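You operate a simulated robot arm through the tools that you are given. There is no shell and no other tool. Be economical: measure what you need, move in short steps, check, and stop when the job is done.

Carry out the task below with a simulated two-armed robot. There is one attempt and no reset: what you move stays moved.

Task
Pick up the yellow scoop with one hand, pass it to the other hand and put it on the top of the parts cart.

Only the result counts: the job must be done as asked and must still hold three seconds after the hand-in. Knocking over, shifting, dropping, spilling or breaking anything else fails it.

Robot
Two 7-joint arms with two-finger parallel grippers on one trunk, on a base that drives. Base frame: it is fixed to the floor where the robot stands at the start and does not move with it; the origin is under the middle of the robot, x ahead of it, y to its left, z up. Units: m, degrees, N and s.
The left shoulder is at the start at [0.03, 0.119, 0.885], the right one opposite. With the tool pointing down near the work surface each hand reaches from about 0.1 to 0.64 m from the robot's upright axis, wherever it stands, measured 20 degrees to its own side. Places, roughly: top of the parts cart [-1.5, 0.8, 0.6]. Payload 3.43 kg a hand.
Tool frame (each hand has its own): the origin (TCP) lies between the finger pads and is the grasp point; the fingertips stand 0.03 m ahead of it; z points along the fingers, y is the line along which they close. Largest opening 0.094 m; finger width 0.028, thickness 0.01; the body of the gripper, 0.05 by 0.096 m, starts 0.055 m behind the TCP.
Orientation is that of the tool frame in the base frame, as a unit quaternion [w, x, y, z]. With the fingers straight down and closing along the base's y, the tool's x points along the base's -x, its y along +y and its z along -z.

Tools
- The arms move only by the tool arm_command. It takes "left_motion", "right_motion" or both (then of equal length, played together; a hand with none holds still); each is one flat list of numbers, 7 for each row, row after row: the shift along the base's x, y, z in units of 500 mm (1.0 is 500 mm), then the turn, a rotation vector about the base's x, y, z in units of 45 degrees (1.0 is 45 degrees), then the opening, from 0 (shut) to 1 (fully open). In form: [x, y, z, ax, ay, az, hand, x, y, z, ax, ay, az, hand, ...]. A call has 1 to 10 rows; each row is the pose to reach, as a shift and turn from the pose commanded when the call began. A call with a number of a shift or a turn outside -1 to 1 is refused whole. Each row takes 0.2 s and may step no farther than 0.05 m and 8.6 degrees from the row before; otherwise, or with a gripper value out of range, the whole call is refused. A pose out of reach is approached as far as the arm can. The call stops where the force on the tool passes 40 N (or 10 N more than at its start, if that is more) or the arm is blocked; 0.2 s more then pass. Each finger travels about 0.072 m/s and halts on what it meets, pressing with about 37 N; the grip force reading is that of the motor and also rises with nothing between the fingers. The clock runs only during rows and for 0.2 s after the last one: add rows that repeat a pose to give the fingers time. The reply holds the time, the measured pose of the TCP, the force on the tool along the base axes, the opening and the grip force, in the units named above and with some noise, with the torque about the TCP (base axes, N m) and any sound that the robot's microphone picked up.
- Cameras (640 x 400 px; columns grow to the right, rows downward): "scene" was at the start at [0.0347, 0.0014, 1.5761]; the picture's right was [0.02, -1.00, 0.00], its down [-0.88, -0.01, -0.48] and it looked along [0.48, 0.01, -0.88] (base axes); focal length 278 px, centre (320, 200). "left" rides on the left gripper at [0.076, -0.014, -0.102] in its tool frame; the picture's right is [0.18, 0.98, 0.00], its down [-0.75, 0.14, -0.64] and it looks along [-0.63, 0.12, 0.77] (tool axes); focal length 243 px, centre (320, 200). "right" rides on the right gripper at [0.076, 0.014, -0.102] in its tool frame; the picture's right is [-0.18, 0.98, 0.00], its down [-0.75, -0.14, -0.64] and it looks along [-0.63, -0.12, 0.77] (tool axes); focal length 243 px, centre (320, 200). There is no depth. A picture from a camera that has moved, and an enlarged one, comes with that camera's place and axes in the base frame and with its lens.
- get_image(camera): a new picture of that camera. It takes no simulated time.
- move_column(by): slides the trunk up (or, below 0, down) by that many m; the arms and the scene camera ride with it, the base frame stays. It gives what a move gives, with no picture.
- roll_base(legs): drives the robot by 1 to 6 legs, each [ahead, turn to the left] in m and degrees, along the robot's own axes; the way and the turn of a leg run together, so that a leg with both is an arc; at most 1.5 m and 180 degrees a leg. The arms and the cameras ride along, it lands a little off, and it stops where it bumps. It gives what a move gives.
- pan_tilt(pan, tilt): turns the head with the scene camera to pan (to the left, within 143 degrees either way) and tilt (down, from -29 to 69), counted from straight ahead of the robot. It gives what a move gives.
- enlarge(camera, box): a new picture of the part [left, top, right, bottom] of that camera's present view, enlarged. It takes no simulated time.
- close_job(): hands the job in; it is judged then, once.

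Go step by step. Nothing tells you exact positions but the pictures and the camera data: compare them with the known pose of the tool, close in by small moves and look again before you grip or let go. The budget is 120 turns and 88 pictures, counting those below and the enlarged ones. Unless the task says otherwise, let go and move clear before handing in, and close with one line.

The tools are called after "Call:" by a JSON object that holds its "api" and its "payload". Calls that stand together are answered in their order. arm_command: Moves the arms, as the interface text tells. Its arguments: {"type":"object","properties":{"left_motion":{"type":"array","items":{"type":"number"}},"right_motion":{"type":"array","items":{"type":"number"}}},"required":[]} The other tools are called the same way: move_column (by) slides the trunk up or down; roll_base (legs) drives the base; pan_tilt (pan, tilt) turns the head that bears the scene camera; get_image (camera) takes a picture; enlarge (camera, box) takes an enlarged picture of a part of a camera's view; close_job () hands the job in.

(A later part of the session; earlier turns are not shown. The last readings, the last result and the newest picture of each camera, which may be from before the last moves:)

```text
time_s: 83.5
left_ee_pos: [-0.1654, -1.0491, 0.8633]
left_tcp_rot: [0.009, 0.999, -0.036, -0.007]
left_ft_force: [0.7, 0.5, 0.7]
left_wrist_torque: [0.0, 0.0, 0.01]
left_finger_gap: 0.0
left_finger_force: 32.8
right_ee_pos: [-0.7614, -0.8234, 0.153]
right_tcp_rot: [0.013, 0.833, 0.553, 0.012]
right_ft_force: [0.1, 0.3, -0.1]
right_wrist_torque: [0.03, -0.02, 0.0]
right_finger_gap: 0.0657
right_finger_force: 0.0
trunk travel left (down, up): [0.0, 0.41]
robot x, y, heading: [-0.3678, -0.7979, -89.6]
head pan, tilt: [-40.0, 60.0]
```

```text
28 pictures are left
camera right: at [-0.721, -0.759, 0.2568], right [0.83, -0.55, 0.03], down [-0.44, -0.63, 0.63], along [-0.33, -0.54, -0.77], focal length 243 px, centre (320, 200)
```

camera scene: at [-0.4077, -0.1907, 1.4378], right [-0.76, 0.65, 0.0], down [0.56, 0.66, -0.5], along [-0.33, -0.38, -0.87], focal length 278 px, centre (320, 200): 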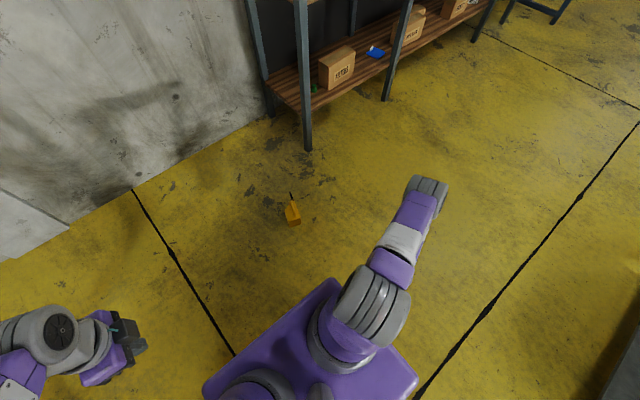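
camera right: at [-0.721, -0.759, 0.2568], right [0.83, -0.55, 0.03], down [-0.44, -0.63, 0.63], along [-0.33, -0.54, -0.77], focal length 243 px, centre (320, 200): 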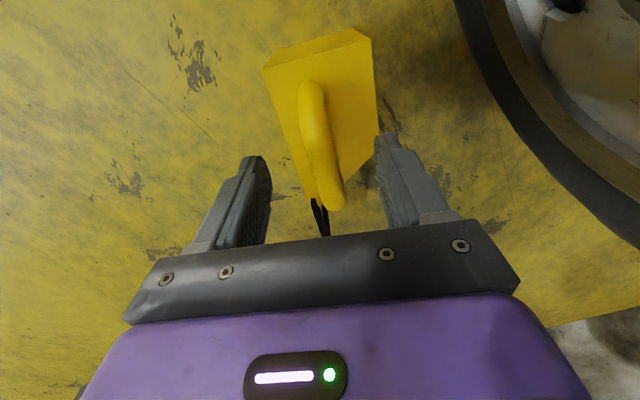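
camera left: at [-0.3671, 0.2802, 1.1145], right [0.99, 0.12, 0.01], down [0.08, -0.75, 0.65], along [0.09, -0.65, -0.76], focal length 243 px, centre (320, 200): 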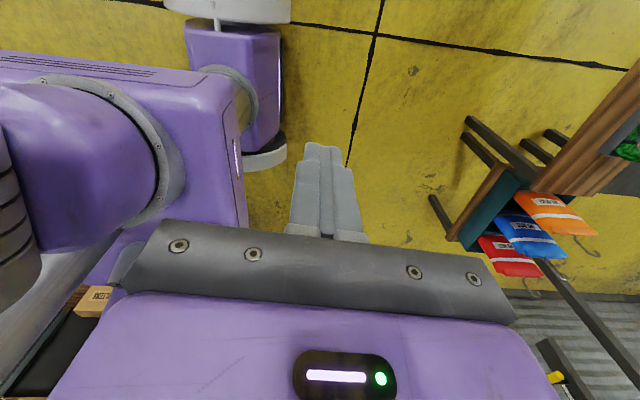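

Call:
{"api": "arm_command", "payload": {"right_motion": [0.011, -0.004, -0.03, 0, 0, 0.02, 0.7, 0.011, -0.004, -0.056, 0, 0, 0.03, 0.7, 0.011, -0.004, -0.078, 0, 0, 0.03, 0.7, 0.011, -0.004, -0.078, 0, 0, 0.03, 0.7]}}

Call:
{"api": "get_image", "payload": {"camera": "right"}}

```text
time_s: 84.5
left_ee_pos: [-0.1666, -1.0491, 0.8642]
left_tcp_rot: [0.009, 0.999, -0.036, -0.007]
left_ft_force: [0.5, 0.7, -0.6]
left_wrist_torque: [0.0, -0.05, 0.02]
left_finger_gap: 0.0001
left_finger_force: 33.1
right_ee_pos: [-0.7537, -0.8266, 0.1167]
right_tcp_rot: [0.012, 0.826, 0.563, 0.011]
right_ft_force: [-1.1, -0.4, -0.1]
right_wrist_torque: [-0.01, 0.02, -0.03]
right_finger_gap: 0.0658
right_finger_force: 0.0
trunk travel left (down, up): [0.0, 0.41]
robot x, y, heading: [-0.3693, -0.7963, -90.0]
head pan, tilt: [-40.0, 60.0]
```

```text
27 pictures are left
camera right: at [-0.7163, -0.7607, 0.2206], right [0.85, -0.53, 0.03], down [-0.43, -0.65, 0.63], along [-0.32, -0.55, -0.77], focal length 243 px, centre (320, 200)
```

right: 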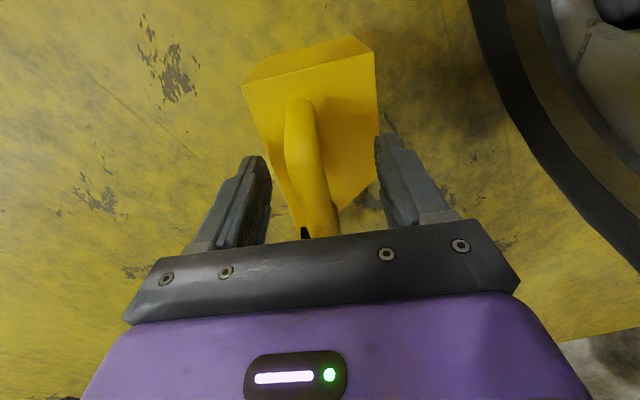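

The loop is centred between the fingers. I'll close, then lift slowly.

Call:
{"api": "arm_command", "payload": {"right_motion": [0, 0, -0.004, 0, 0, 0, 0.4, 0, 0, -0.004, 0, 0, 0, 0, 0, 0, -0.004, 0, 0, 0, 0, 0, 0, -0.004, 0, 0, 0, 0, 0, 0, -0.004, 0, 0, 0, 0]}}

Call:
{"api": "arm_command", "payload": {"right_motion": [0, 0, 0.02, 0, 0, 0, 0, 0, 0, 0.04, 0, 0, 0, 0, 0, 0, 0.06, 0, 0, 0, 0, 0, 0, 0.08, 0, 0, 0, 0, 0, 0, 0.1, 0, 0, 0, 0, 0, 0, 0.12, 0, 0, 0, 0]}}

Call:
{"api": "get_image", "payload": {"camera": "right"}}

```text
time_s: 85.7
left_ee_pos: [-0.1642, -1.0483, 0.8645]
left_tcp_rot: [0.008, 0.999, -0.036, -0.007]
left_ft_force: [0.7, 0.3, 0.0]
left_wrist_torque: [-0.01, 0.03, -0.02]
left_finger_gap: 0.0002
left_finger_force: 32.9
right_ee_pos: [-0.7539, -0.8277, 0.1174]
right_tcp_rot: [0.012, 0.827, 0.563, 0.011]
right_ft_force: [-1.3, 0.2, 0.3]
right_wrist_torque: [-0.05, 0.01, 0.01]
right_finger_gap: 0.0215
right_finger_force: 37.2
right hand out of reach, approached as far as the arm can: row 1, 2, 3, 4, 5
trunk travel left (down, up): [0.0, 0.41]
robot x, y, heading: [-0.367, -0.7945, -89.9]
head pan, tilt: [-40.0, 60.0]
```

```text
time_s: 87.1
left_ee_pos: [-0.1661, -1.0503, 0.8632]
left_tcp_rot: [0.009, 0.999, -0.036, -0.006]
left_ft_force: [-0.2, 0.3, -0.1]
left_wrist_torque: [0.0, -0.01, -0.01]
left_finger_gap: 0.0
left_finger_force: 33.2
right_ee_pos: [-0.7548, -0.8277, 0.1746]
right_tcp_rot: [0.013, 0.826, 0.563, 0.012]
right_ft_force: [-0.3, 0.4, -1.1]
right_wrist_torque: [0.01, 0.01, 0.01]
right_finger_gap: 0.0214
right_finger_force: 37.1
trunk travel left (down, up): [0.0, 0.41]
robot x, y, heading: [-0.3656, -0.7972, -89.8]
head pan, tilt: [-40.0, 60.0]
```

```text
26 pictures are left
camera right: at [-0.7155, -0.7625, 0.2789], right [0.85, -0.53, 0.03], down [-0.43, -0.64, 0.63], along [-0.32, -0.55, -0.77], focal length 243 px, centre (320, 200)
```

right: 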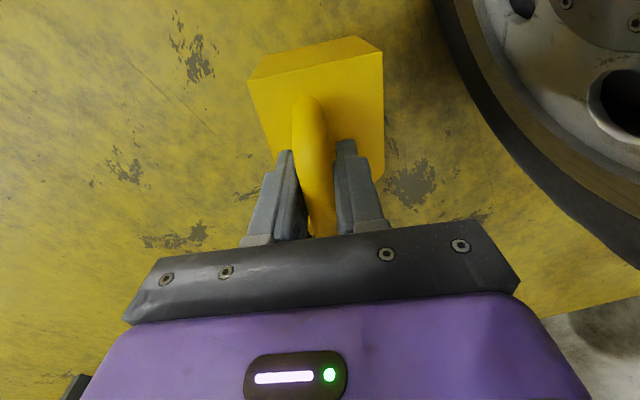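

The scoop is held again. I'll raise the trunk and back away from the wall gently.

Call:
{"api": "move_column", "payload": {"by": 0.15}}

Call:
{"api": "arm_command", "payload": {"right_motion": [0, 0, 0.05, 0, 0, 0, 0, 0, 0, 0.1, 0, 0, 0, 0, 0, 0, 0.15, 0, 0, 0, 0, 0, 0, 0.2, 0, 0, 0, 0, 0, 0, 0.25, 0, 0, 0, 0, 0, 0, 0.3, 0, 0, 0, 0, 0, 0, 0.35, 0, 0, 0, 0, 0, 0, 0.4, 0, 0, 0, 0]}}

Call:
{"api": "roll_base", "payload": {"legs": [[-0.5, 0]]}}

```text
time_s: 88.8
left_ee_pos: [-0.1653, -1.0493, 1.014]
left_tcp_rot: [0.008, 0.999, -0.036, -0.008]
left_ft_force: [-0.5, 0.4, -0.3]
left_wrist_torque: [0.02, -0.01, 0.02]
left_finger_gap: 0.0
left_finger_force: 32.4
right_ee_pos: [-0.7528, -0.8277, 0.3252]
right_tcp_rot: [0.013, 0.827, 0.562, 0.012]
right_ft_force: [-0.8, -0.1, -1.6]
right_wrist_torque: [-0.01, -0.02, 0.02]
right_finger_gap: 0.0217
right_finger_force: 37.2
trunk travel left (down, up): [-0.15, 0.26]
robot x, y, heading: [-0.3675, -0.7944, -89.7]
head pan, tilt: [-40.0, 60.0]
```

```text
time_s: 90.6
left_ee_pos: [-0.1653, -1.0493, 1.0142]
left_tcp_rot: [0.008, 0.999, -0.035, -0.008]
left_ft_force: [0.2, 0.3, 0.2]
left_wrist_torque: [-0.02, 0.03, 0.03]
left_finger_gap: 0.0003
left_finger_force: 33.0
right_ee_pos: [-0.755, -0.829, 0.5279]
right_tcp_rot: [0.013, 0.827, 0.562, 0.012]
right_ft_force: [0.1, -0.6, -1.3]
right_wrist_torque: [0.02, -0.04, 0.01]
right_finger_gap: 0.0218
right_finger_force: 37.1
trunk travel left (down, up): [-0.15, 0.26]
robot x, y, heading: [-0.3689, -0.7981, -90.0]
head pan, tilt: [-40.0, 60.0]
```

```text
time_s: 93.6
left_ee_pos: [-0.167, -0.5367, 1.0139]
left_tcp_rot: [0.008, 0.999, -0.038, -0.007]
left_ft_force: [-0.4, 0.2, -0.5]
left_wrist_torque: [0.02, 0.03, 0.0]
left_finger_gap: 0.0
left_finger_force: 33.1
right_ee_pos: [-0.7546, -0.3104, 0.5264]
right_tcp_rot: [0.013, 0.829, 0.559, 0.012]
right_ft_force: [0.3, -0.5, -1.6]
right_wrist_torque: [0.01, -0.01, 0.04]
right_finger_gap: 0.0214
right_finger_force: 36.5
trunk travel left (down, up): [-0.15, 0.26]
robot x, y, heading: [-0.3679, -0.2835, -90.5]
head pan, tilt: [-40.0, 60.0]
```

Still held. Bringing the right hand slowly to the front.

Call:
{"api": "arm_command", "payload": {"right_motion": [0.0237, -0.0353, 0.023, 0, 0, 0.024, 0, 0.0474, -0.0706, 0.046, 0, 0, 0.048, 0, 0.0711, -0.1059, 0.069, 0, 0, 0.072, 0, 0.0948, -0.1412, 0.092, 0, 0, 0.096, 0, 0.1185, -0.1765, 0.115, 0, 0, 0.12, 0, 0.1422, -0.2118, 0.138, 0, 0, 0.144, 0, 0.1659, -0.2471, 0.161, 0, 0, 0.168, 0, 0.1896, -0.2824, 0.184, 0, 0, 0.192, 0, 0.2133, -0.3177, 0.207, 0, 0, 0.216, 0, 0.237, -0.353, 0.23, 0, 0, 0.24, 0]}}

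Call:
{"api": "arm_command", "payload": {"right_motion": [0.0237, -0.0353, 0.023, 0, 0, 0.024, 0, 0.0474, -0.0706, 0.046, 0, 0, 0.048, 0, 0.0711, -0.1059, 0.069, 0, 0, 0.072, 0, 0.0948, -0.1412, 0.092, 0, 0, 0.096, 0, 0.1185, -0.1765, 0.115, 0, 0, 0.12, 0, 0.1422, -0.2118, 0.138, 0, 0, 0.144, 0, 0.1659, -0.2471, 0.161, 0, 0, 0.168, 0, 0.1896, -0.2824, 0.184, 0, 0, 0.192, 0, 0.2133, -0.3177, 0.207, 0, 0, 0.216, 0, 0.237, -0.353, 0.23, 0, 0, 0.24, 0]}}

Call:
{"api": "get_image", "payload": {"camera": "right"}}

```text
time_s: 95.8
left_ee_pos: [-0.1665, -0.5376, 1.0151]
left_tcp_rot: [0.009, 0.999, -0.04, -0.007]
left_ft_force: [-0.2, -0.6, 0.0]
left_wrist_torque: [0.01, 0.02, 0.01]
left_finger_gap: 0.0
left_finger_force: 32.0
right_ee_pos: [-0.6362, -0.489, 0.6393]
right_tcp_rot: [0.011, 0.772, 0.635, 0.013]
right_ft_force: [-0.3, 0.7, -1.1]
right_wrist_torque: [0.03, -0.02, -0.01]
right_finger_gap: 0.0218
right_finger_force: 36.6
trunk travel left (down, up): [-0.15, 0.26]
robot x, y, heading: [-0.3645, -0.2842, -90.5]
head pan, tilt: [-40.0, 60.0]
```

```text
time_s: 98.0
left_ee_pos: [-0.1659, -0.5376, 1.015]
left_tcp_rot: [0.008, 0.999, -0.04, -0.006]
left_ft_force: [0.0, -1.0, 0.3]
left_wrist_torque: [-0.02, 0.0, 0.0]
left_finger_gap: 0.0
left_finger_force: 33.0
right_ee_pos: [-0.5146, -0.6654, 0.7599]
right_tcp_rot: [0.01, 0.709, 0.705, 0.014]
right_ft_force: [1.1, -0.2, -2.2]
right_wrist_torque: [0.03, 0.02, 0.01]
right_finger_gap: 0.0215
right_finger_force: 37.0
trunk travel left (down, up): [-0.15, 0.26]
robot x, y, heading: [-0.3681, -0.2774, -90.3]
head pan, tilt: [-40.0, 60.0]
```

```text
25 pictures are left
camera right: at [-0.5038, -0.591, 0.8632], right [0.98, -0.19, 0.03], down [-0.17, -0.76, 0.63], along [-0.1, -0.63, -0.77], focal length 243 px, centre (320, 200)
```

right: 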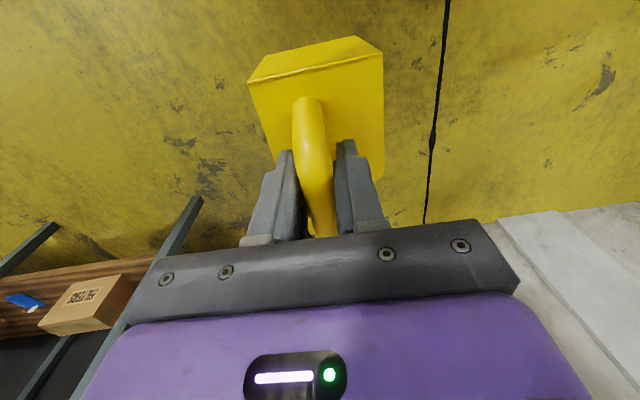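

Secure. Now I'll slowly pitch the right hand so the fingers point forward and the scoop opening turns up, while centring it.

Call:
{"api": "arm_command", "payload": {"right_motion": [0.01, -0.007, 0.005, -0.067, 0, 0, 0, 0.02, -0.014, 0.01, -0.133, 0, 0, 0, 0.03, -0.021, 0.015, -0.2, 0, 0, 0, 0.04, -0.028, 0.02, -0.267, 0, 0, 0, 0.05, -0.035, 0.025, -0.333, 0, 0, 0, 0.06, -0.042, 0.03, -0.4, 0, 0, 0, 0.07, -0.049, 0.035, -0.467, 0, 0, 0, 0.08, -0.056, 0.04, -0.533, 0, 0, 0, 0.09, -0.063, 0.045, -0.6, 0, 0, 0, 0.1, -0.07, 0.05, -0.667, 0, 0, 0]}}

Call:
{"api": "arm_command", "payload": {"right_motion": [0.01, -0.007, 0.005, -0.067, 0, 0, 0, 0.02, -0.014, 0.01, -0.133, 0, 0, 0, 0.03, -0.021, 0.015, -0.2, 0, 0, 0, 0.04, -0.028, 0.02, -0.267, 0, 0, 0, 0.05, -0.035, 0.025, -0.333, 0, 0, 0, 0.06, -0.042, 0.03, -0.4, 0, 0, 0, 0.07, -0.049, 0.035, -0.467, 0, 0, 0, 0.08, -0.056, 0.04, -0.533, 0, 0, 0, 0.09, -0.063, 0.045, -0.6, 0, 0, 0, 0.1, -0.07, 0.05, -0.667, 0, 0, 0]}}

```text
time_s: 100.2
left_ee_pos: [-0.1663, -0.5384, 1.0147]
left_tcp_rot: [0.008, 0.999, -0.039, -0.007]
left_ft_force: [-0.2, 0.2, 0.7]
left_wrist_torque: [-0.02, 0.0, 0.03]
left_finger_gap: 0.0001
left_finger_force: 33.2
right_ee_pos: [-0.4666, -0.6982, 0.7832]
right_tcp_rot: [0.193, 0.682, 0.684, -0.169]
right_ft_force: [0.5, -0.1, -1.4]
right_wrist_torque: [0.03, -0.03, 0.02]
right_finger_gap: 0.0212
right_finger_force: 36.5
trunk travel left (down, up): [-0.15, 0.26]
robot x, y, heading: [-0.3697, -0.283, -90.5]
head pan, tilt: [-40.0, 60.0]
```

```text
time_s: 102.4
left_ee_pos: [-0.1677, -0.5375, 1.0138]
left_tcp_rot: [0.008, 0.999, -0.039, -0.008]
left_ft_force: [0.1, 0.3, -0.5]
left_wrist_torque: [0.0, -0.04, 0.0]
left_finger_gap: 0.0
left_finger_force: 33.4
right_ee_pos: [-0.4173, -0.7342, 0.8071]
right_tcp_rot: [0.364, 0.608, 0.618, -0.341]
right_ft_force: [-0.4, -0.3, -1.5]
right_wrist_torque: [0.09, -0.01, 0.02]
right_finger_gap: 0.0214
right_finger_force: 37.3
trunk travel left (down, up): [-0.15, 0.26]
robot x, y, heading: [-0.3642, -0.2807, -90.4]
head pan, tilt: [-40.0, 60.0]
```

Going well. Final 30° of pitch.

Call:
{"api": "arm_command", "payload": {"right_motion": [0, -0.007, 0, -0.067, 0, 0, 0, 0, -0.014, 0, -0.133, 0, 0, 0, 0, -0.021, 0, -0.2, 0, 0, 0, 0, -0.028, 0, -0.267, 0, 0, 0, 0, -0.035, 0, -0.333, 0, 0, 0, 0, -0.042, 0, -0.4, 0, 0, 0, 0, -0.049, 0, -0.467, 0, 0, 0, 0, -0.056, 0, -0.533, 0, 0, 0, 0, -0.063, 0, -0.6, 0, 0, 0, 0, -0.07, 0, -0.667, 0, 0, 0]}}

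Call:
{"api": "pan_tilt", "payload": {"pan": 0, "tilt": 55}}

Call:
{"api": "get_image", "payload": {"camera": "scene"}}

Call:
{"api": "get_image", "payload": {"camera": "left"}}

```text
time_s: 104.6
left_ee_pos: [-0.1666, -0.5371, 1.0145]
left_tcp_rot: [0.008, 0.999, -0.039, -0.007]
left_ft_force: [0.6, 0.4, 0.2]
left_wrist_torque: [-0.03, 0.02, -0.02]
left_finger_gap: 0.0
left_finger_force: 33.2
right_ee_pos: [-0.4168, -0.7705, 0.8073]
right_tcp_rot: [0.509, 0.495, 0.508, -0.488]
right_ft_force: [-0.6, -0.3, -1.8]
right_wrist_torque: [0.06, 0.04, -0.01]
right_finger_gap: 0.0215
right_finger_force: 36.8
trunk travel left (down, up): [-0.15, 0.26]
robot x, y, heading: [-0.3674, -0.2849, -90.3]
head pan, tilt: [-40.0, 60.0]
```

```text
time_s: 105.7
left_ee_pos: [-0.1665, -0.5366, 1.0151]
left_tcp_rot: [0.008, 0.999, -0.038, -0.008]
left_ft_force: [-1.2, 0.0, 0.4]
left_wrist_torque: [-0.02, 0.02, 0.01]
left_finger_gap: 0.0
left_finger_force: 32.8
right_ee_pos: [-0.4155, -0.7709, 0.8085]
right_tcp_rot: [0.509, 0.493, 0.509, -0.488]
right_ft_force: [-0.9, 0.1, -1.5]
right_wrist_torque: [0.09, 0.0, 0.02]
right_finger_gap: 0.0215
right_finger_force: 37.0
trunk travel left (down, up): [-0.15, 0.26]
robot x, y, heading: [-0.3658, -0.2858, -90.4]
head pan, tilt: [0.0, 55.0]
```

```text
24 pictures are left
camera scene: at [-0.3675, -0.3248, 1.5838], right [-1.0, 0.01, 0.0], down [0.0, 0.82, -0.57], along [0.0, -0.57, -0.82], focal length 278 px, centre (320, 200)
```

scene: 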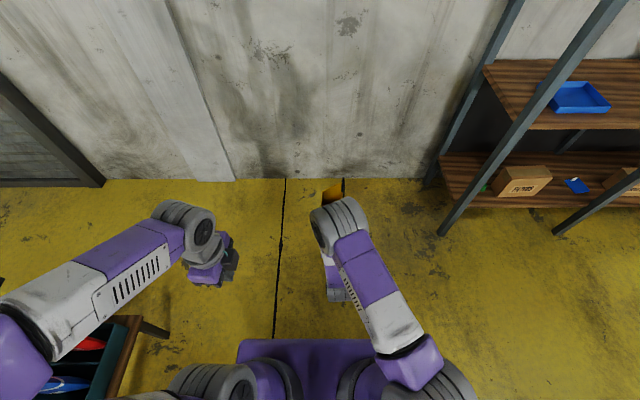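

```text
23 pictures are left
camera left: at [-0.0884, -0.5273, 1.1145], right [0.11, -0.99, 0.01], down [-0.75, -0.07, 0.65], along [-0.65, -0.08, -0.76], focal length 243 px, centre (320, 200)
```

left: 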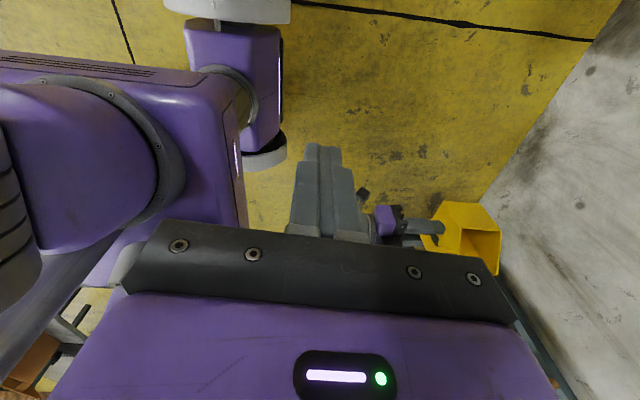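

The scoop is upright in the right hand. The left hand, in its current orientation, closes fore-aft, so it can take the far wall from above with its camera on the clear side. I'll bring it forward on the left and look.

Call:
{"api": "arm_command", "payload": {"left_motion": [-0.01, -0.08, 0, 0, 0, 0, 0.2, -0.02, -0.16, 0, 0, 0, 0, 0.4, -0.03, -0.24, 0, 0, 0, 0, 0.5, -0.04, -0.32, 0, 0, 0, 0, 0.5, -0.06, -0.4, 0, 0, 0, 0, 0.5, -0.08, -0.48, 0, 0, 0, 0, 0.5, -0.1, -0.56, 0, 0, 0, 0, 0.5, -0.12, -0.64, 0, 0, 0, 0, 0.5, -0.19, -0.66, -0.02, 0, 0, 0, 0.5, -0.26, -0.66, -0.04, 0, 0, 0, 0.5]}}

Call:
{"api": "get_image", "payload": {"camera": "left"}}

Call:
{"api": "enlarge", "payload": {"camera": "scene", "box": [240, 130, 440, 270]}}

```text
time_s: 107.9
left_ee_pos: [-0.2968, -0.8684, 0.9929]
left_tcp_rot: [0.008, 0.999, -0.039, -0.007]
left_ft_force: [0.4, 0.5, 0.2]
left_wrist_torque: [-0.01, -0.01, 0.04]
left_finger_gap: 0.0472
left_finger_force: 0.1
right_ee_pos: [-0.4174, -0.77, 0.8069]
right_tcp_rot: [0.508, 0.495, 0.508, -0.489]
right_ft_force: [-0.6, 0.7, -1.9]
right_wrist_torque: [0.08, -0.01, 0.01]
right_finger_gap: 0.0215
right_finger_force: 36.9
trunk travel left (down, up): [-0.15, 0.26]
robot x, y, heading: [-0.3688, -0.2857, -90.1]
head pan, tilt: [0.0, 55.0]
```

```text
22 pictures are left
camera left: at [-0.2186, -0.858, 1.0932], right [0.11, -0.99, 0.01], down [-0.75, -0.07, 0.65], along [-0.65, -0.08, -0.76], focal length 243 px, centre (320, 200)
```

left: 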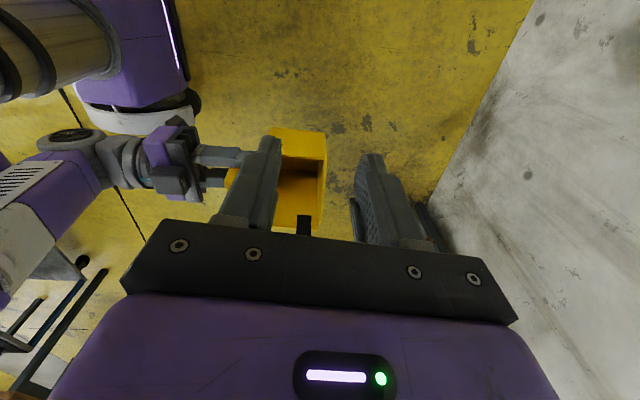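

```text
2.86 times, centred on (340, 200) of scene
camera zoom: at [-0.3681, -0.3252, 1.5838], right [-1.0, 0.01, 0.0], down [0.0, 0.82, -0.57], along [0.0, -0.57, -0.82], focal length 793 px, centre (263, 200)
```

zoom: 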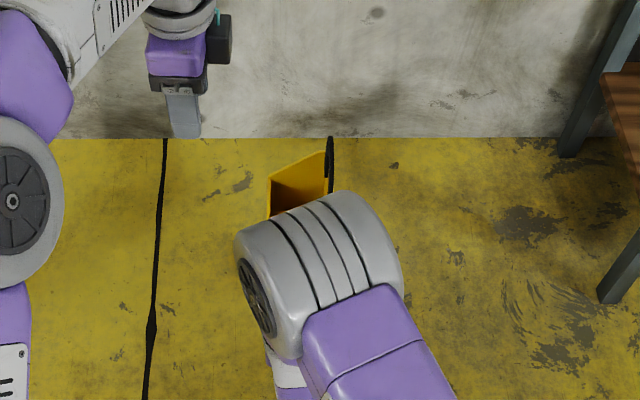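

The far wall is vertical at y≈−0.888, with its low corner at x≈−0.391 and the rim at about z 0.815. I'll hover the left hand over it at (−0.412, −0.887).

Call:
{"api": "arm_command", "payload": {"left_motion": [-0.06, -0.012, -0.02, 0, 0, 0.03, 0.5, -0.12, -0.024, -0.05, 0, 0, 0.07, 0.5, -0.18, -0.037, -0.08, 0, 0, 0.1, 0.5, -0.23, -0.037, -0.1, 0, 0, 0.1, 0.5, -0.23, -0.037, -0.1, 0, 0, 0.1, 0.5]}}

Call:
{"api": "get_image", "payload": {"camera": "left"}}

Call:
{"api": "get_image", "payload": {"camera": "right"}}

```text
time_s: 109.1
left_ee_pos: [-0.4085, -0.8858, 0.9437]
left_tcp_rot: [0.01, 1.0, 0.0, -0.007]
left_ft_force: [-0.7, 1.4, -0.4]
left_wrist_torque: [-0.01, 0.01, -0.01]
left_finger_gap: 0.0472
left_finger_force: 0.2
right_ee_pos: [-0.4166, -0.7702, 0.807]
right_tcp_rot: [0.509, 0.493, 0.509, -0.489]
right_ft_force: [0.8, -1.0, -0.9]
right_wrist_torque: [0.13, 0.0, 0.01]
right_finger_gap: 0.0217
right_finger_force: 37.2
trunk travel left (down, up): [-0.15, 0.26]
robot x, y, heading: [-0.3657, -0.2808, -90.3]
head pan, tilt: [0.0, 55.0]
```

```text
20 pictures are left
camera left: at [-0.3313, -0.869, 1.0445], right [0.18, -0.98, 0.01], down [-0.74, -0.13, 0.65], along [-0.64, -0.13, -0.76], focal length 243 px, centre (320, 200)
```

left: 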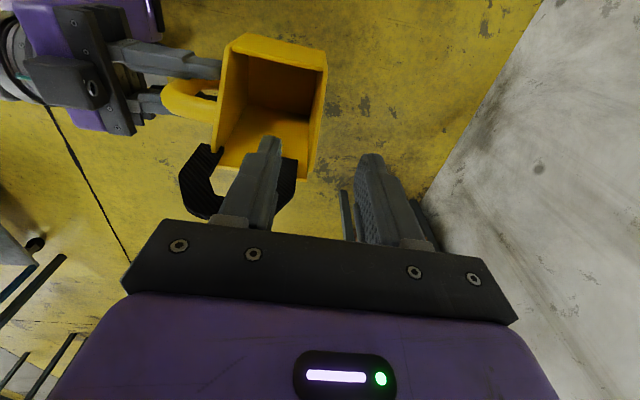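

```text
19 pictures are left
camera right: at [-0.4051, -0.6675, 0.7324], right [0.98, 0.03, 0.19], down [-0.17, 0.63, 0.76], along [-0.1, -0.77, 0.63], focal length 243 px, centre (320, 200)
```

right: 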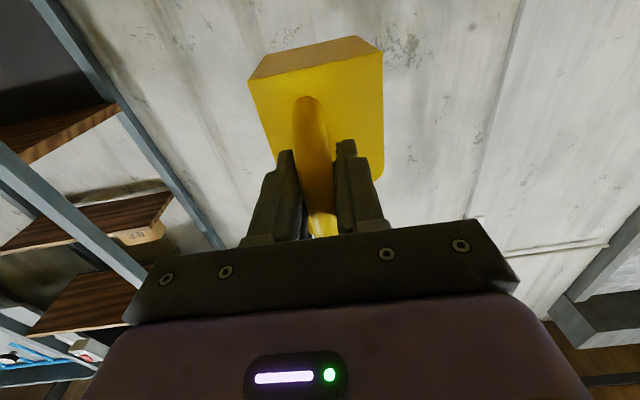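

Alignment looks right: the far-wall rim runs at y≈−0.887 and the hand is over it. Descending to z≈0.828.

Call:
{"api": "arm_command", "payload": {"left_motion": [0.006, -0.002, -0.05, 0, 0, 0, 0.5, 0.006, -0.002, -0.1, 0, 0, 0, 0.5, 0.006, -0.002, -0.14, 0, 0, 0, 0.5, 0.006, -0.002, -0.18, 0, 0, 0, 0.5, 0.006, -0.002, -0.21, 0, 0, 0, 0.5, 0.006, -0.002, -0.232, 0, 0, 0, 0.5]}}

Call:
{"api": "get_image", "payload": {"camera": "left"}}

```text
time_s: 110.5
left_ee_pos: [-0.4083, -0.8871, 0.828]
left_tcp_rot: [0.009, 1.0, 0.001, -0.007]
left_ft_force: [-0.3, 0.3, 0.6]
left_wrist_torque: [0.0, 0.04, -0.04]
left_finger_gap: 0.047
left_finger_force: 0.0
right_ee_pos: [-0.4176, -0.7705, 0.8077]
right_tcp_rot: [0.508, 0.494, 0.508, -0.489]
right_ft_force: [-1.2, -0.7, -1.4]
right_wrist_torque: [0.2, -0.03, 0.05]
right_finger_gap: 0.0215
right_finger_force: 36.7
trunk travel left (down, up): [-0.15, 0.26]
robot x, y, heading: [-0.3656, -0.2816, -90.4]
head pan, tilt: [0.0, 55.0]
```

```text
18 pictures are left
camera left: at [-0.3304, -0.8712, 0.9282], right [0.18, -0.98, 0.01], down [-0.74, -0.13, 0.65], along [-0.64, -0.13, -0.76], focal length 243 px, centre (320, 200)
```

left: 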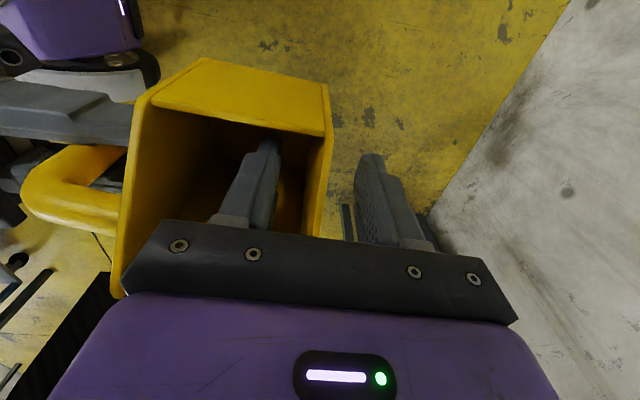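

One finger is inside and one outside with no contact. Closing the left hand on the wall.

Call:
{"api": "arm_command", "payload": {"left_motion": [0, 0, 0, 0, 0, 0, 0.25, 0, 0, 0, 0, 0, 0, 0, 0, 0, 0, 0, 0, 0, 0, 0, 0, 0, 0, 0, 0, 0, 0, 0, 0, 0, 0, 0, 0]}}

Call:
{"api": "arm_command", "payload": {"right_motion": [0, 0, 0, 0, 0, 0, 0.3, 0, 0, 0, 0, 0, 0, 0.5, 0, 0, 0, 0, 0, 0, 0.6, 0, 0, 0, 0, 0, 0, 0.6]}}

Call:
{"api": "get_image", "payload": {"camera": "left"}}

```text
time_s: 111.7
left_ee_pos: [-0.4079, -0.886, 0.8276]
left_tcp_rot: [0.006, 1.0, -0.001, -0.008]
left_ft_force: [2.2, 20.8, 8.1]
left_wrist_torque: [0.86, 0.08, -0.46]
left_finger_gap: 0.0081
left_finger_force: 37.6
right_ee_pos: [-0.4176, -0.7702, 0.8072]
right_tcp_rot: [0.508, 0.494, 0.508, -0.489]
right_ft_force: [-2.9, -19.9, -9.3]
right_wrist_torque: [0.59, -0.1, -0.01]
right_finger_gap: 0.0216
right_finger_force: 36.9
trunk travel left (down, up): [-0.15, 0.26]
robot x, y, heading: [-0.3653, -0.2818, -90.4]
head pan, tilt: [0.0, 55.0]
```

```text
time_s: 112.7
left_ee_pos: [-0.4074, -0.8876, 0.8292]
left_tcp_rot: [0.009, 1.0, 0.0, -0.007]
left_ft_force: [0.7, -0.2, -0.1]
left_wrist_torque: [-0.03, 0.03, 0.01]
left_finger_gap: 0.0077
left_finger_force: 37.4
right_ee_pos: [-0.417, -0.7707, 0.8078]
right_tcp_rot: [0.509, 0.494, 0.508, -0.489]
right_ft_force: [0.0, 0.2, 0.5]
right_wrist_torque: [0.0, 0.03, 0.02]
right_finger_gap: 0.0567
right_finger_force: 0.0
trunk travel left (down, up): [-0.15, 0.26]
robot x, y, heading: [-0.3653, -0.2849, -90.0]
head pan, tilt: [0.0, 55.0]
```

```text
17 pictures are left
camera left: at [-0.3305, -0.8711, 0.9285], right [0.18, -0.98, 0.01], down [-0.74, -0.13, 0.65], along [-0.64, -0.13, -0.76], focal length 243 px, centre (320, 200)
```

left: 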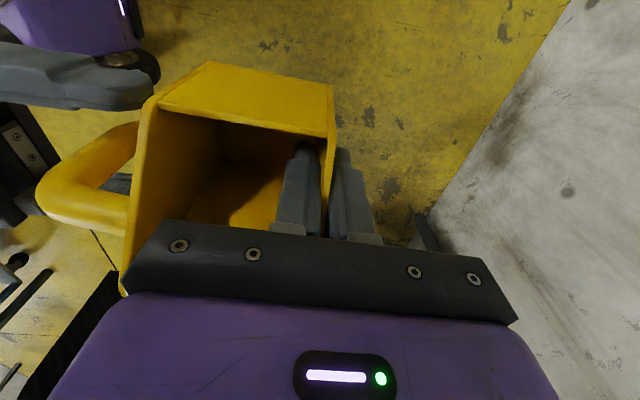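

The left hand has it. I'll withdraw the right hand backward and off to the right.

Call:
{"api": "arm_command", "payload": {"right_motion": [0, 0.04, 0, 0, 0, 0, 0.6, 0, 0.08, 0, 0, 0, 0, 0.6, 0, 0.12, 0, 0, 0, 0, 0.6, 0, 0.16, 0, 0, 0, 0, 0.6, -0.05, 0.18, 0, 0, 0, 0, 0.6, -0.12, 0.18, 0, 0, 0, 0, 0.6, -0.2, 0.18, 0, 0, 0, 0, 0.6, -0.28, 0.18, 0, 0, 0, 0, 0.6, -0.36, 0.18, 0, 0, 0, 0, 0.6, -0.44, 0.18, 0, 0, 0, 0, 0.6]}}

Call:
{"api": "arm_command", "payload": {"left_motion": [0, 0.03, 0.02, 0, 0, 0, 0, 0, 0.06, 0.04, 0, 0, 0, 0, 0.02, 0.09, 0.06, 0, 0, 0, 0, 0.05, 0.12, 0.08, 0, 0, 0, 0, 0.08, 0.15, 0.1, 0, 0, 0, 0, 0.11, 0.18, 0.12, 0, 0, 0, 0, 0.14, 0.21, 0.14, 0, 0, 0, 0, 0.17, 0.24, 0.14, 0, 0, 0, 0, 0.2, 0.27, 0.14, 0, 0, 0, 0, 0.24, 0.3, 0.14, 0, 0, 0, 0]}}

Call:
{"api": "get_image", "payload": {"camera": "scene"}}

```text
time_s: 114.9
left_ee_pos: [-0.4079, -0.8869, 0.828]
left_tcp_rot: [0.008, 1.0, -0.001, -0.007]
left_ft_force: [0.6, -0.3, -0.8]
left_wrist_torque: [-0.04, -0.01, 0.01]
left_finger_gap: 0.0078
left_finger_force: 37.1
right_ee_pos: [-0.6387, -0.6782, 0.809]
right_tcp_rot: [0.508, 0.496, 0.508, -0.488]
right_ft_force: [-0.7, -0.2, -0.7]
right_wrist_torque: [0.0, 0.02, 0.01]
right_finger_gap: 0.0565
right_finger_force: 0.1
trunk travel left (down, up): [-0.15, 0.26]
robot x, y, heading: [-0.3698, -0.2801, -90.2]
head pan, tilt: [0.0, 55.0]
```

```text
time_s: 117.1
left_ee_pos: [-0.2891, -0.7356, 0.899]
left_tcp_rot: [0.009, 1.0, 0.0, -0.007]
left_ft_force: [0.1, 0.1, -1.1]
left_wrist_torque: [-0.12, 0.02, -0.01]
left_finger_gap: 0.0079
left_finger_force: 37.2
right_ee_pos: [-0.6374, -0.6776, 0.8104]
right_tcp_rot: [0.508, 0.495, 0.508, -0.489]
right_ft_force: [0.9, -0.8, 0.6]
right_wrist_torque: [0.02, -0.01, 0.0]
right_finger_gap: 0.0565
right_finger_force: 0.1
trunk travel left (down, up): [-0.15, 0.26]
robot x, y, heading: [-0.3646, -0.2819, -90.2]
head pan, tilt: [0.0, 55.0]
```

```text
16 pictures are left
camera scene: at [-0.367, -0.3245, 1.5838], right [-1.0, 0.01, 0.0], down [0.0, 0.82, -0.57], along [0.0, -0.57, -0.82], focal length 278 px, centre (320, 200)
```

scene: 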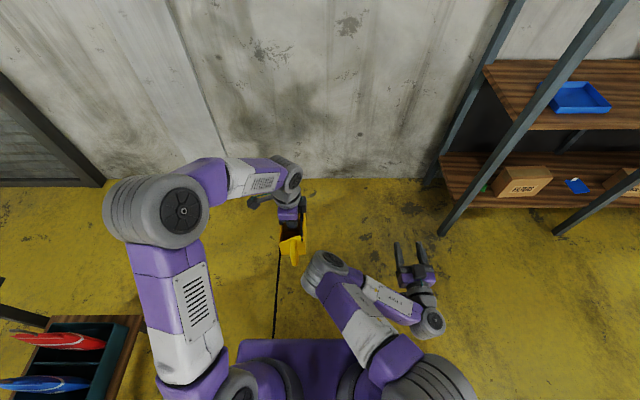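

The handover is complete: the left hand holds the scoop upright. I'll tuck the right arm up and back, then drive toward the cart.

Call:
{"api": "arm_command", "payload": {"right_motion": [0, 0.02, 0.06, 0, 0, 0, 0.4, 0, 0.04, 0.12, 0, 0, 0, 0.2, 0, 0.06, 0.18, 0, 0, 0, 0, 0, 0.08, 0.24, 0, 0, 0, 0, 0, 0.1, 0.3, 0, 0, 0, 0, 0, 0.12, 0.36, 0, 0, 0, 0, 0, 0.14, 0.42, 0, 0, 0, 0, 0, 0.16, 0.46, 0, 0, 0, 0]}}

Call:
{"api": "roll_base", "payload": {"legs": [[0, -90]]}}

```text
time_s: 118.9
left_ee_pos: [-0.2905, -0.7377, 0.9004]
left_tcp_rot: [0.008, 1.0, 0.0, -0.007]
left_ft_force: [0.3, 0.0, -1.7]
left_wrist_torque: [-0.07, -0.03, -0.01]
left_finger_gap: 0.0079
left_finger_force: 37.3
right_ee_pos: [-0.6836, -0.7129, 1.0157]
right_tcp_rot: [0.509, 0.495, 0.508, -0.488]
right_ft_force: [0.2, 0.2, -0.2]
right_wrist_torque: [-0.03, 0.01, 0.0]
right_finger_gap: 0.0002
right_finger_force: 32.9
right hand out of reach, approached as far as the arm can: row 1, 2, 3, 4, 5, 6, 7, 8
trunk travel left (down, up): [-0.15, 0.26]
robot x, y, heading: [-0.3666, -0.2822, -90.3]
head pan, tilt: [0.0, 55.0]
```

```text
time_s: 123.2
left_ee_pos: [-0.8223, -0.3495, 0.9001]
left_tcp_rot: [-0.001, -0.698, 0.716, 0.011]
left_ft_force: [0.4, -0.4, -0.9]
left_wrist_torque: [-0.04, 0.1, 0.03]
left_finger_gap: 0.0075
left_finger_force: 37.2
right_ee_pos: [-0.789, 0.0437, 1.016]
right_tcp_rot: [0.005, 0.709, 0.001, -0.705]
right_ft_force: [0.4, 0.5, 0.2]
right_wrist_torque: [0.0, 0.0, 0.04]
right_finger_gap: 0.0
right_finger_force: 33.4
trunk travel left (down, up): [-0.15, 0.26]
robot x, y, heading: [-0.3668, -0.2848, 178.3]
head pan, tilt: [0.0, 55.0]
```

Still held. Continue: drive along and turn to face the cart.

Call:
{"api": "roll_base", "payload": {"legs": [[0.75, 0], [0, -88.3]]}}

Call:
{"api": "pan_tilt", "payload": {"pan": 0, "tilt": 45}}

Call:
{"api": "get_image", "payload": {"camera": "scene"}}

```text
time_s: 130.8
left_ee_pos: [-1.1846, 0.1809, 0.9004]
left_tcp_rot: [0.007, -0.024, 1.0, 0.009]
left_ft_force: [-0.3, -0.1, -0.9]
left_wrist_torque: [0.05, 0.06, 0.01]
left_finger_gap: 0.008
left_finger_force: 36.5
right_ee_pos: [-0.7902, 0.1756, 1.0159]
right_tcp_rot: [0.476, -0.52, 0.482, 0.52]
right_ft_force: [0.5, -1.0, 0.6]
right_wrist_torque: [0.0, -0.01, 0.01]
right_finger_gap: 0.0
right_finger_force: 32.6
trunk travel left (down, up): [-0.15, 0.26]
robot x, y, heading: [-1.0849, -0.2715, 92.6]
head pan, tilt: [0.0, 55.0]
```

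```text
time_s: 131.5
left_ee_pos: [-1.1842, 0.1798, 0.8997]
left_tcp_rot: [0.007, -0.024, 1.0, 0.009]
left_ft_force: [0.4, -0.5, -0.4]
left_wrist_torque: [0.07, 0.01, 0.03]
left_finger_gap: 0.0078
left_finger_force: 37.0
right_ee_pos: [-0.7905, 0.1757, 1.015]
right_tcp_rot: [0.475, -0.521, 0.481, 0.521]
right_ft_force: [0.6, 0.3, 0.2]
right_wrist_torque: [-0.02, 0.01, 0.02]
right_finger_gap: 0.0002
right_finger_force: 33.1
trunk travel left (down, up): [-0.15, 0.26]
robot x, y, heading: [-1.0831, -0.2685, 92.6]
head pan, tilt: [0.0, 45.0]
```

```text
15 pictures are left
camera scene: at [-1.0876, -0.2174, 1.5972], right [1.0, 0.04, 0.0], down [0.03, -0.71, -0.71], along [-0.03, 0.71, -0.71], focal length 278 px, centre (320, 200)
```

scene: 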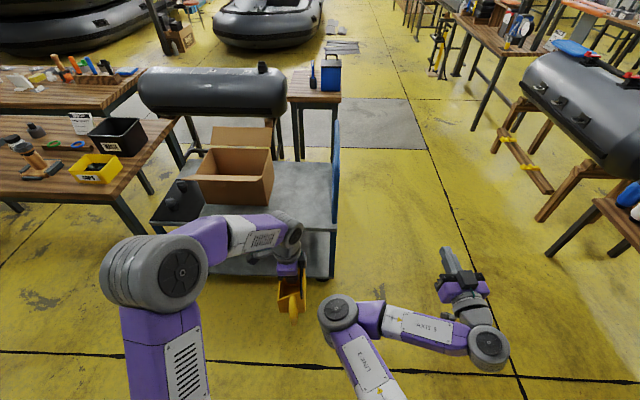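

The free area between the box (x<−1.40) and the handle (x≈−1.05) is clear. I'll drive 0.50 m forward, leaving about 0.36 m to the cart edge.

Call:
{"api": "roll_base", "payload": {"legs": [[0.5, 0]]}}

Call:
{"api": "get_image", "payload": {"camera": "left"}}

Call:
{"api": "get_image", "payload": {"camera": "scene"}}

```text
time_s: 134.5
left_ee_pos: [-1.2018, 0.68, 0.9]
left_tcp_rot: [0.006, -0.02, 1.0, 0.009]
left_ft_force: [-0.2, -0.6, -0.8]
left_wrist_torque: [0.05, -0.01, 0.0]
left_finger_gap: 0.0079
left_finger_force: 37.2
right_ee_pos: [-0.8062, 0.6729, 1.0152]
right_tcp_rot: [0.479, -0.518, 0.483, 0.518]
right_ft_force: [0.8, 0.4, 0.1]
right_wrist_torque: [-0.01, 0.0, -0.05]
right_finger_gap: 0.0
right_finger_force: 32.6
trunk travel left (down, up): [-0.15, 0.26]
robot x, y, heading: [-1.1013, 0.2303, 92.2]
head pan, tilt: [0.0, 45.0]
```

```text
14 pictures are left
camera left: at [-1.2789, 0.6604, 0.9994], right [-0.22, 0.97, 0.01], down [0.74, 0.16, 0.65], along [0.64, 0.16, -0.76], focal length 243 px, centre (320, 200)
```

left: 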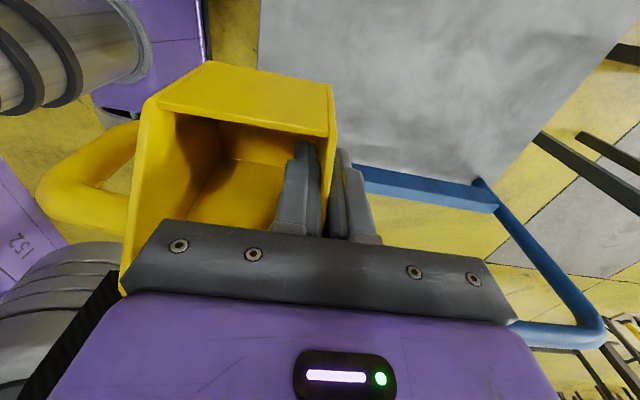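

```text
13 pictures are left
camera scene: at [-1.107, 0.2818, 1.5972], right [1.0, 0.04, 0.0], down [0.03, -0.71, -0.71], along [-0.03, 0.71, -0.71], focal length 278 px, centre (320, 200)
```

scene: 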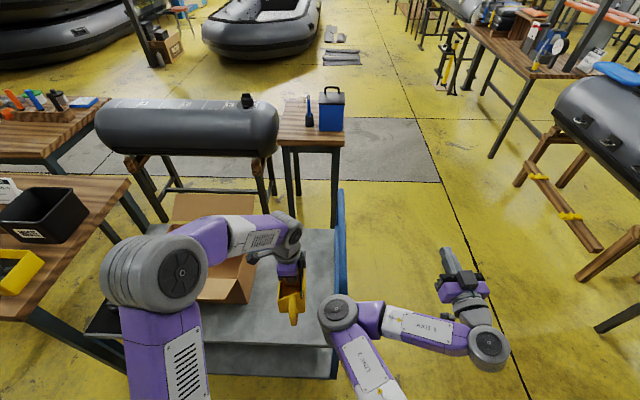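

The cart top is at z≈0.60, with clear space ahead of the hand. I'll raise the trunk a little for elbow clearance over the box, move forward 0.10 m and begin lowering.

Call:
{"api": "move_column", "payload": {"by": 0.08}}

Call:
{"api": "arm_command", "payload": {"left_motion": [-0.003, 0.04, 0, 0, 0, 0, 0, -0.006, 0.08, 0, 0, 0, 0, 0, -0.009, 0.12, 0, 0, 0, 0, 0, -0.012, 0.16, 0, 0, 0, 0, 0, -0.015, 0.2, 0, 0, 0, 0, 0, -0.015, 0.2, -0.05, 0, 0, 0, 0, -0.015, 0.2, -0.1, 0, 0, 0, 0, -0.015, 0.2, -0.15, 0, 0, 0, 0, -0.015, 0.2, -0.2, 0, 0, 0, 0, -0.015, 0.2, -0.25, 0, 0, 0, 0]}}

Call:
{"api": "get_image", "payload": {"camera": "scene"}}

```text
time_s: 135.6
left_ee_pos: [-1.2017, 0.6795, 0.9794]
left_tcp_rot: [0.008, -0.02, 1.0, 0.009]
left_ft_force: [0.9, 0.0, -1.5]
left_wrist_torque: [0.07, 0.05, -0.02]
left_finger_gap: 0.0077
left_finger_force: 36.9
right_ee_pos: [-0.8058, 0.6724, 1.0962]
right_tcp_rot: [0.478, -0.518, 0.483, 0.519]
right_ft_force: [0.7, -0.2, 0.6]
right_wrist_torque: [0.04, 0.04, -0.02]
right_finger_gap: 0.0
right_finger_force: 33.2
trunk travel left (down, up): [-0.23, 0.18]
robot x, y, heading: [-1.1045, 0.2309, 91.8]
head pan, tilt: [0.0, 45.0]
```

```text
time_s: 137.8
left_ee_pos: [-1.2063, 0.7826, 0.856]
left_tcp_rot: [0.007, -0.021, 1.0, 0.008]
left_ft_force: [-0.2, -0.6, -1.5]
left_wrist_torque: [0.09, 0.01, 0.0]
left_finger_gap: 0.0076
left_finger_force: 36.6
right_ee_pos: [-0.8068, 0.6719, 1.0961]
right_tcp_rot: [0.478, -0.519, 0.483, 0.519]
right_ft_force: [0.5, -0.5, 0.3]
right_wrist_torque: [-0.01, -0.03, 0.01]
right_finger_gap: 0.0003
right_finger_force: 33.0
trunk travel left (down, up): [-0.23, 0.18]
robot x, y, heading: [-1.1056, 0.2313, 92.1]
head pan, tilt: [0.0, 45.0]
```

```text
12 pictures are left
camera scene: at [-1.1071, 0.2816, 1.6772], right [1.0, 0.04, 0.0], down [0.03, -0.71, -0.71], along [-0.03, 0.71, -0.71], focal length 278 px, centre (320, 200)
```

scene: 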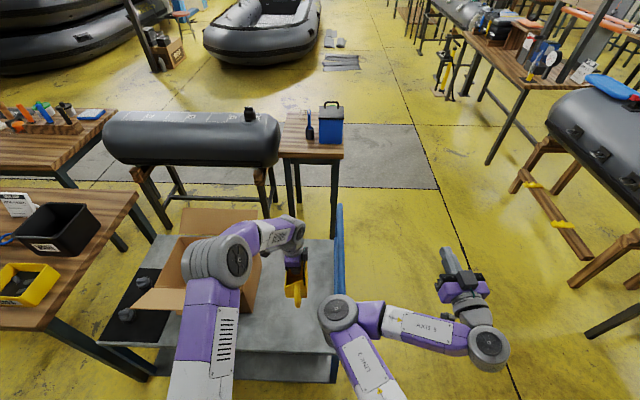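

I'll check the left elbow's clearance over the cardboard box before lowering further.

Call:
{"api": "enlarge", "payload": {"camera": "scene", "box": [120, 190, 360, 340]}}

Call:
{"api": "get_image", "payload": {"camera": "left"}}

```text
2.67 times, centred on (240, 265) of scene
camera zoom: at [-1.1071, 0.2816, 1.6772], right [1.0, 0.04, 0.0], down [0.03, -0.71, -0.71], along [-0.03, 0.71, -0.71], focal length 740 px, centre (533, 27)
```

zoom: 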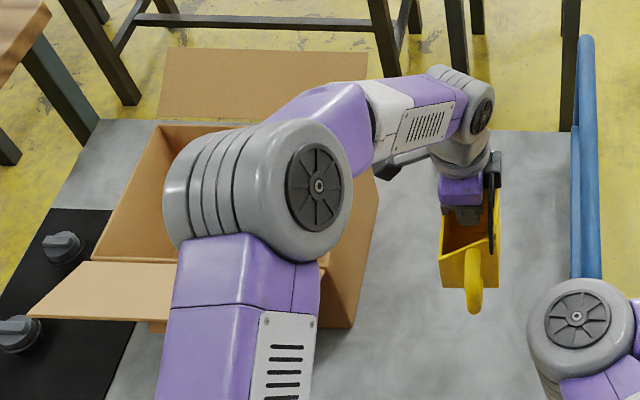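

```text
10 pictures are left
camera left: at [-1.2847, 0.7621, 0.9556], right [-0.22, 0.97, 0.01], down [0.74, 0.16, 0.65], along [0.64, 0.16, -0.76], focal length 243 px, centre (320, 200)
```

left: 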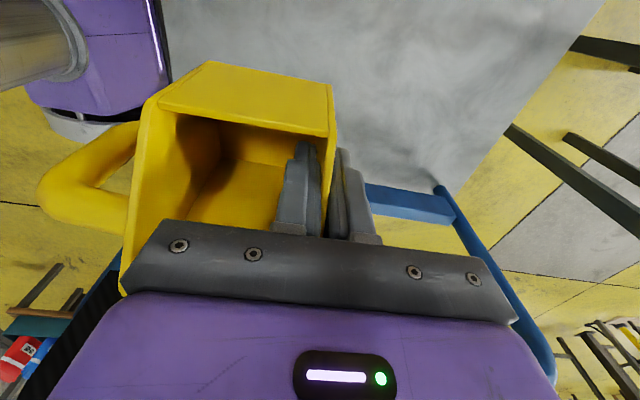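

The elbow is above the box with about 0.17 m to spare. I'll raise the trunk 6 cm more to keep margin, then lower the arm in steps.

Call:
{"api": "move_column", "payload": {"by": 0.06}}

Call:
{"api": "arm_command", "payload": {"left_motion": [0, 0, -0.05, 0, 0, 0, 0, 0, 0, -0.1, 0, 0, 0, 0, 0, 0, -0.15, 0, 0, 0, 0, 0, 0, -0.2, 0, 0, 0, 0, 0, 0, -0.25, 0, 0, 0, 0, 0, 0, -0.3, 0, 0, 0, 0, 0, 0, -0.35, 0, 0, 0, 0]}}

Call:
{"api": "enlarge", "payload": {"camera": "scene", "box": [120, 210, 360, 360]}}

```text
time_s: 138.8
left_ee_pos: [-1.207, 0.7818, 0.9169]
left_tcp_rot: [0.006, -0.019, 1.0, 0.009]
left_ft_force: [0.2, -1.3, -1.5]
left_wrist_torque: [0.03, 0.0, -0.06]
left_finger_gap: 0.0077
left_finger_force: 36.7
right_ee_pos: [-0.8077, 0.6724, 1.1549]
right_tcp_rot: [0.478, -0.519, 0.483, 0.519]
right_ft_force: [-0.3, -0.1, 0.9]
right_wrist_torque: [-0.01, 0.03, 0.01]
right_finger_gap: 0.0002
right_finger_force: 32.3
trunk travel left (down, up): [-0.29, 0.12]
robot x, y, heading: [-1.104, 0.2277, 92.1]
head pan, tilt: [0.0, 45.0]
```

```text
time_s: 140.4
left_ee_pos: [-1.2068, 0.7827, 0.7408]
left_tcp_rot: [0.007, -0.02, 1.0, 0.008]
left_ft_force: [0.2, 0.5, -1.7]
left_wrist_torque: [0.08, 0.05, 0.01]
left_finger_gap: 0.0077
left_finger_force: 37.2
right_ee_pos: [-0.806, 0.6722, 1.1566]
right_tcp_rot: [0.477, -0.519, 0.482, 0.52]
right_ft_force: [0.2, -0.1, 0.2]
right_wrist_torque: [-0.04, -0.02, 0.04]
right_finger_gap: 0.0001
right_finger_force: 32.7
trunk travel left (down, up): [-0.29, 0.12]
robot x, y, heading: [-1.1066, 0.2297, 92.0]
head pan, tilt: [0.0, 45.0]
```

```text
2.67 times, centred on (240, 285) of scene
camera zoom: at [-1.107, 0.2815, 1.7372], right [1.0, 0.04, 0.0], down [0.03, -0.71, -0.71], along [-0.03, 0.71, -0.71], focal length 740 px, centre (533, -27)
```

zoom: 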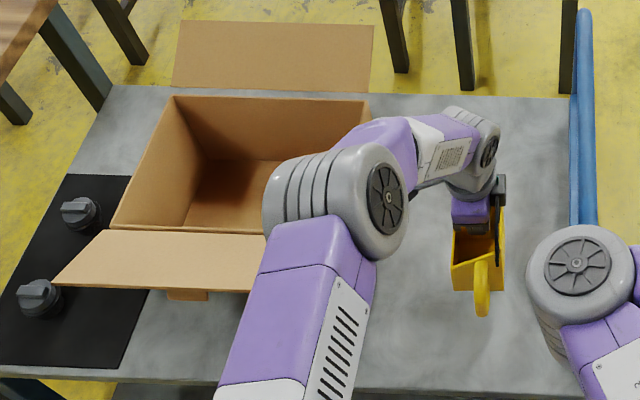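

Elbow clears the box rim by several centimetres. I'll continue in small steps and watch the force.

Call:
{"api": "arm_command", "payload": {"left_motion": [0, 0, -0.02, 0, 0, 0, 0, 0, 0, -0.04, 0, 0, 0, 0, 0, 0, -0.06, 0, 0, 0, 0, 0, 0, -0.075, 0, 0, 0, 0]}}

Call:
{"api": "get_image", "payload": {"camera": "left"}}

Call:
{"api": "enlarge", "payload": {"camera": "scene", "box": [190, 220, 350, 330]}}

```text
time_s: 141.4
left_ee_pos: [-1.2072, 0.7806, 0.7032]
left_tcp_rot: [0.007, -0.021, 1.0, 0.009]
left_ft_force: [0.0, 0.1, -1.3]
left_wrist_torque: [0.07, 0.0, -0.04]
left_finger_gap: 0.0077
left_finger_force: 36.8
right_ee_pos: [-0.807, 0.6714, 1.1545]
right_tcp_rot: [0.479, -0.518, 0.484, 0.518]
right_ft_force: [0.6, 0.0, 0.1]
right_wrist_torque: [0.0, 0.05, 0.02]
right_finger_gap: 0.0001
right_finger_force: 32.4
trunk travel left (down, up): [-0.29, 0.12]
robot x, y, heading: [-1.1056, 0.2291, 92.4]
head pan, tilt: [0.0, 45.0]
```

```text
8 pictures are left
camera left: at [-1.285, 0.7618, 0.8034], right [-0.22, 0.97, 0.01], down [0.74, 0.16, 0.65], along [0.64, 0.16, -0.76], focal length 243 px, centre (320, 200)
```

left: 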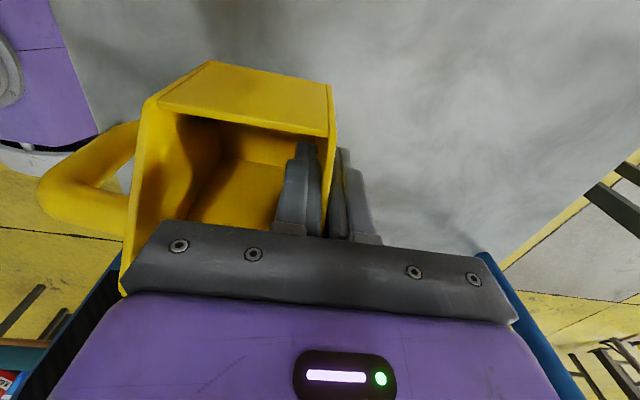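

```text
3.64 times, centred on (270, 275) of scene
camera zoom: at [-1.107, 0.2812, 1.7372], right [1.0, 0.04, 0.0], down [0.03, -0.71, -0.71], along [-0.03, 0.71, -0.71], focal length 1010 px, centre (502, -73)
```

zoom: 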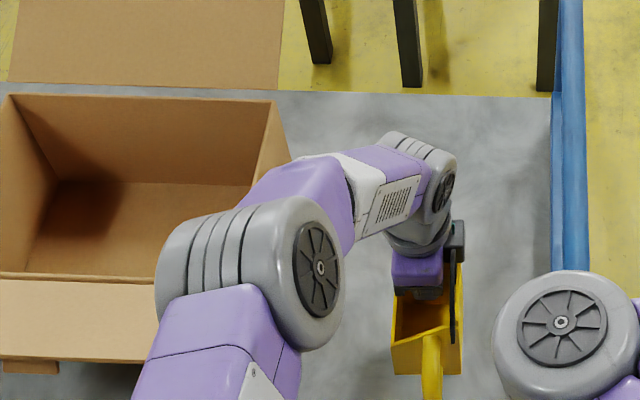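

Not touching yet. Lowering 10 mm more in fine steps.

Call:
{"api": "arm_command", "payload": {"left_motion": [0, 0, -0.006, 0, 0, 0, 0, 0, 0, -0.012, 0, 0, 0, 0, 0, 0, -0.018, 0, 0, 0, 0, 0, 0, -0.022, 0, 0, 0, 0]}}

```text
time_s: 142.4
left_ee_pos: [-1.2072, 0.7805, 0.6932]
left_tcp_rot: [0.007, -0.02, 1.0, 0.008]
left_ft_force: [0.3, 0.2, -0.8]
left_wrist_torque: [0.1, 0.01, -0.01]
left_finger_gap: 0.0076
left_finger_force: 37.5
right_ee_pos: [-0.8069, 0.6718, 1.1545]
right_tcp_rot: [0.478, -0.519, 0.483, 0.519]
right_ft_force: [-0.5, -0.1, -0.6]
right_wrist_torque: [-0.02, -0.02, -0.02]
right_finger_gap: 0.0
right_finger_force: 33.2
trunk travel left (down, up): [-0.29, 0.12]
robot x, y, heading: [-1.1059, 0.2302, 92.1]
head pan, tilt: [0.0, 45.0]
```

Call:
{"api": "arm_command", "payload": {"left_motion": [0, 0, -0.004, 0, 0, 0, 0, 0, 0, -0.008, 0, 0, 0, 0, 0, 0, -0.012, 0, 0, 0, 0]}}

```text
time_s: 143.2
left_ee_pos: [-1.2063, 0.7809, 0.687]
left_tcp_rot: [0.007, -0.02, 1.0, 0.009]
left_ft_force: [0.5, 0.5, -1.7]
left_wrist_torque: [0.05, -0.03, 0.02]
left_finger_gap: 0.0077
left_finger_force: 37.1
right_ee_pos: [-0.8072, 0.6718, 1.1555]
right_tcp_rot: [0.478, -0.519, 0.482, 0.519]
right_ft_force: [1.1, 0.6, 0.5]
right_wrist_torque: [-0.03, -0.03, -0.01]
right_finger_gap: 0.0
right_finger_force: 33.3
trunk travel left (down, up): [-0.29, 0.12]
robot x, y, heading: [-1.1019, 0.2303, 92.1]
head pan, tilt: [0.0, 45.0]
```

Call:
{"api": "arm_command", "payload": {"left_motion": [0, 0, -0.004, 0, 0, 0, 0, 0, 0, -0.008, 0, 0, 0, 0, 0, 0, -0.012, 0, 0, 0, 0]}}

```text
time_s: 144.0
left_ee_pos: [-1.2069, 0.7809, 0.6799]
left_tcp_rot: [0.007, -0.02, 1.0, 0.009]
left_ft_force: [0.6, 0.2, -0.4]
left_wrist_torque: [0.05, 0.02, 0.01]
left_finger_gap: 0.0079
left_finger_force: 37.3
right_ee_pos: [-0.8056, 0.6719, 1.156]
right_tcp_rot: [0.478, -0.519, 0.482, 0.519]
right_ft_force: [0.5, -0.3, 0.5]
right_wrist_torque: [-0.03, -0.01, 0.02]
right_finger_gap: 0.0001
right_finger_force: 33.1
trunk travel left (down, up): [-0.29, 0.12]
robot x, y, heading: [-1.1069, 0.2283, 92.1]
head pan, tilt: [0.0, 45.0]
```

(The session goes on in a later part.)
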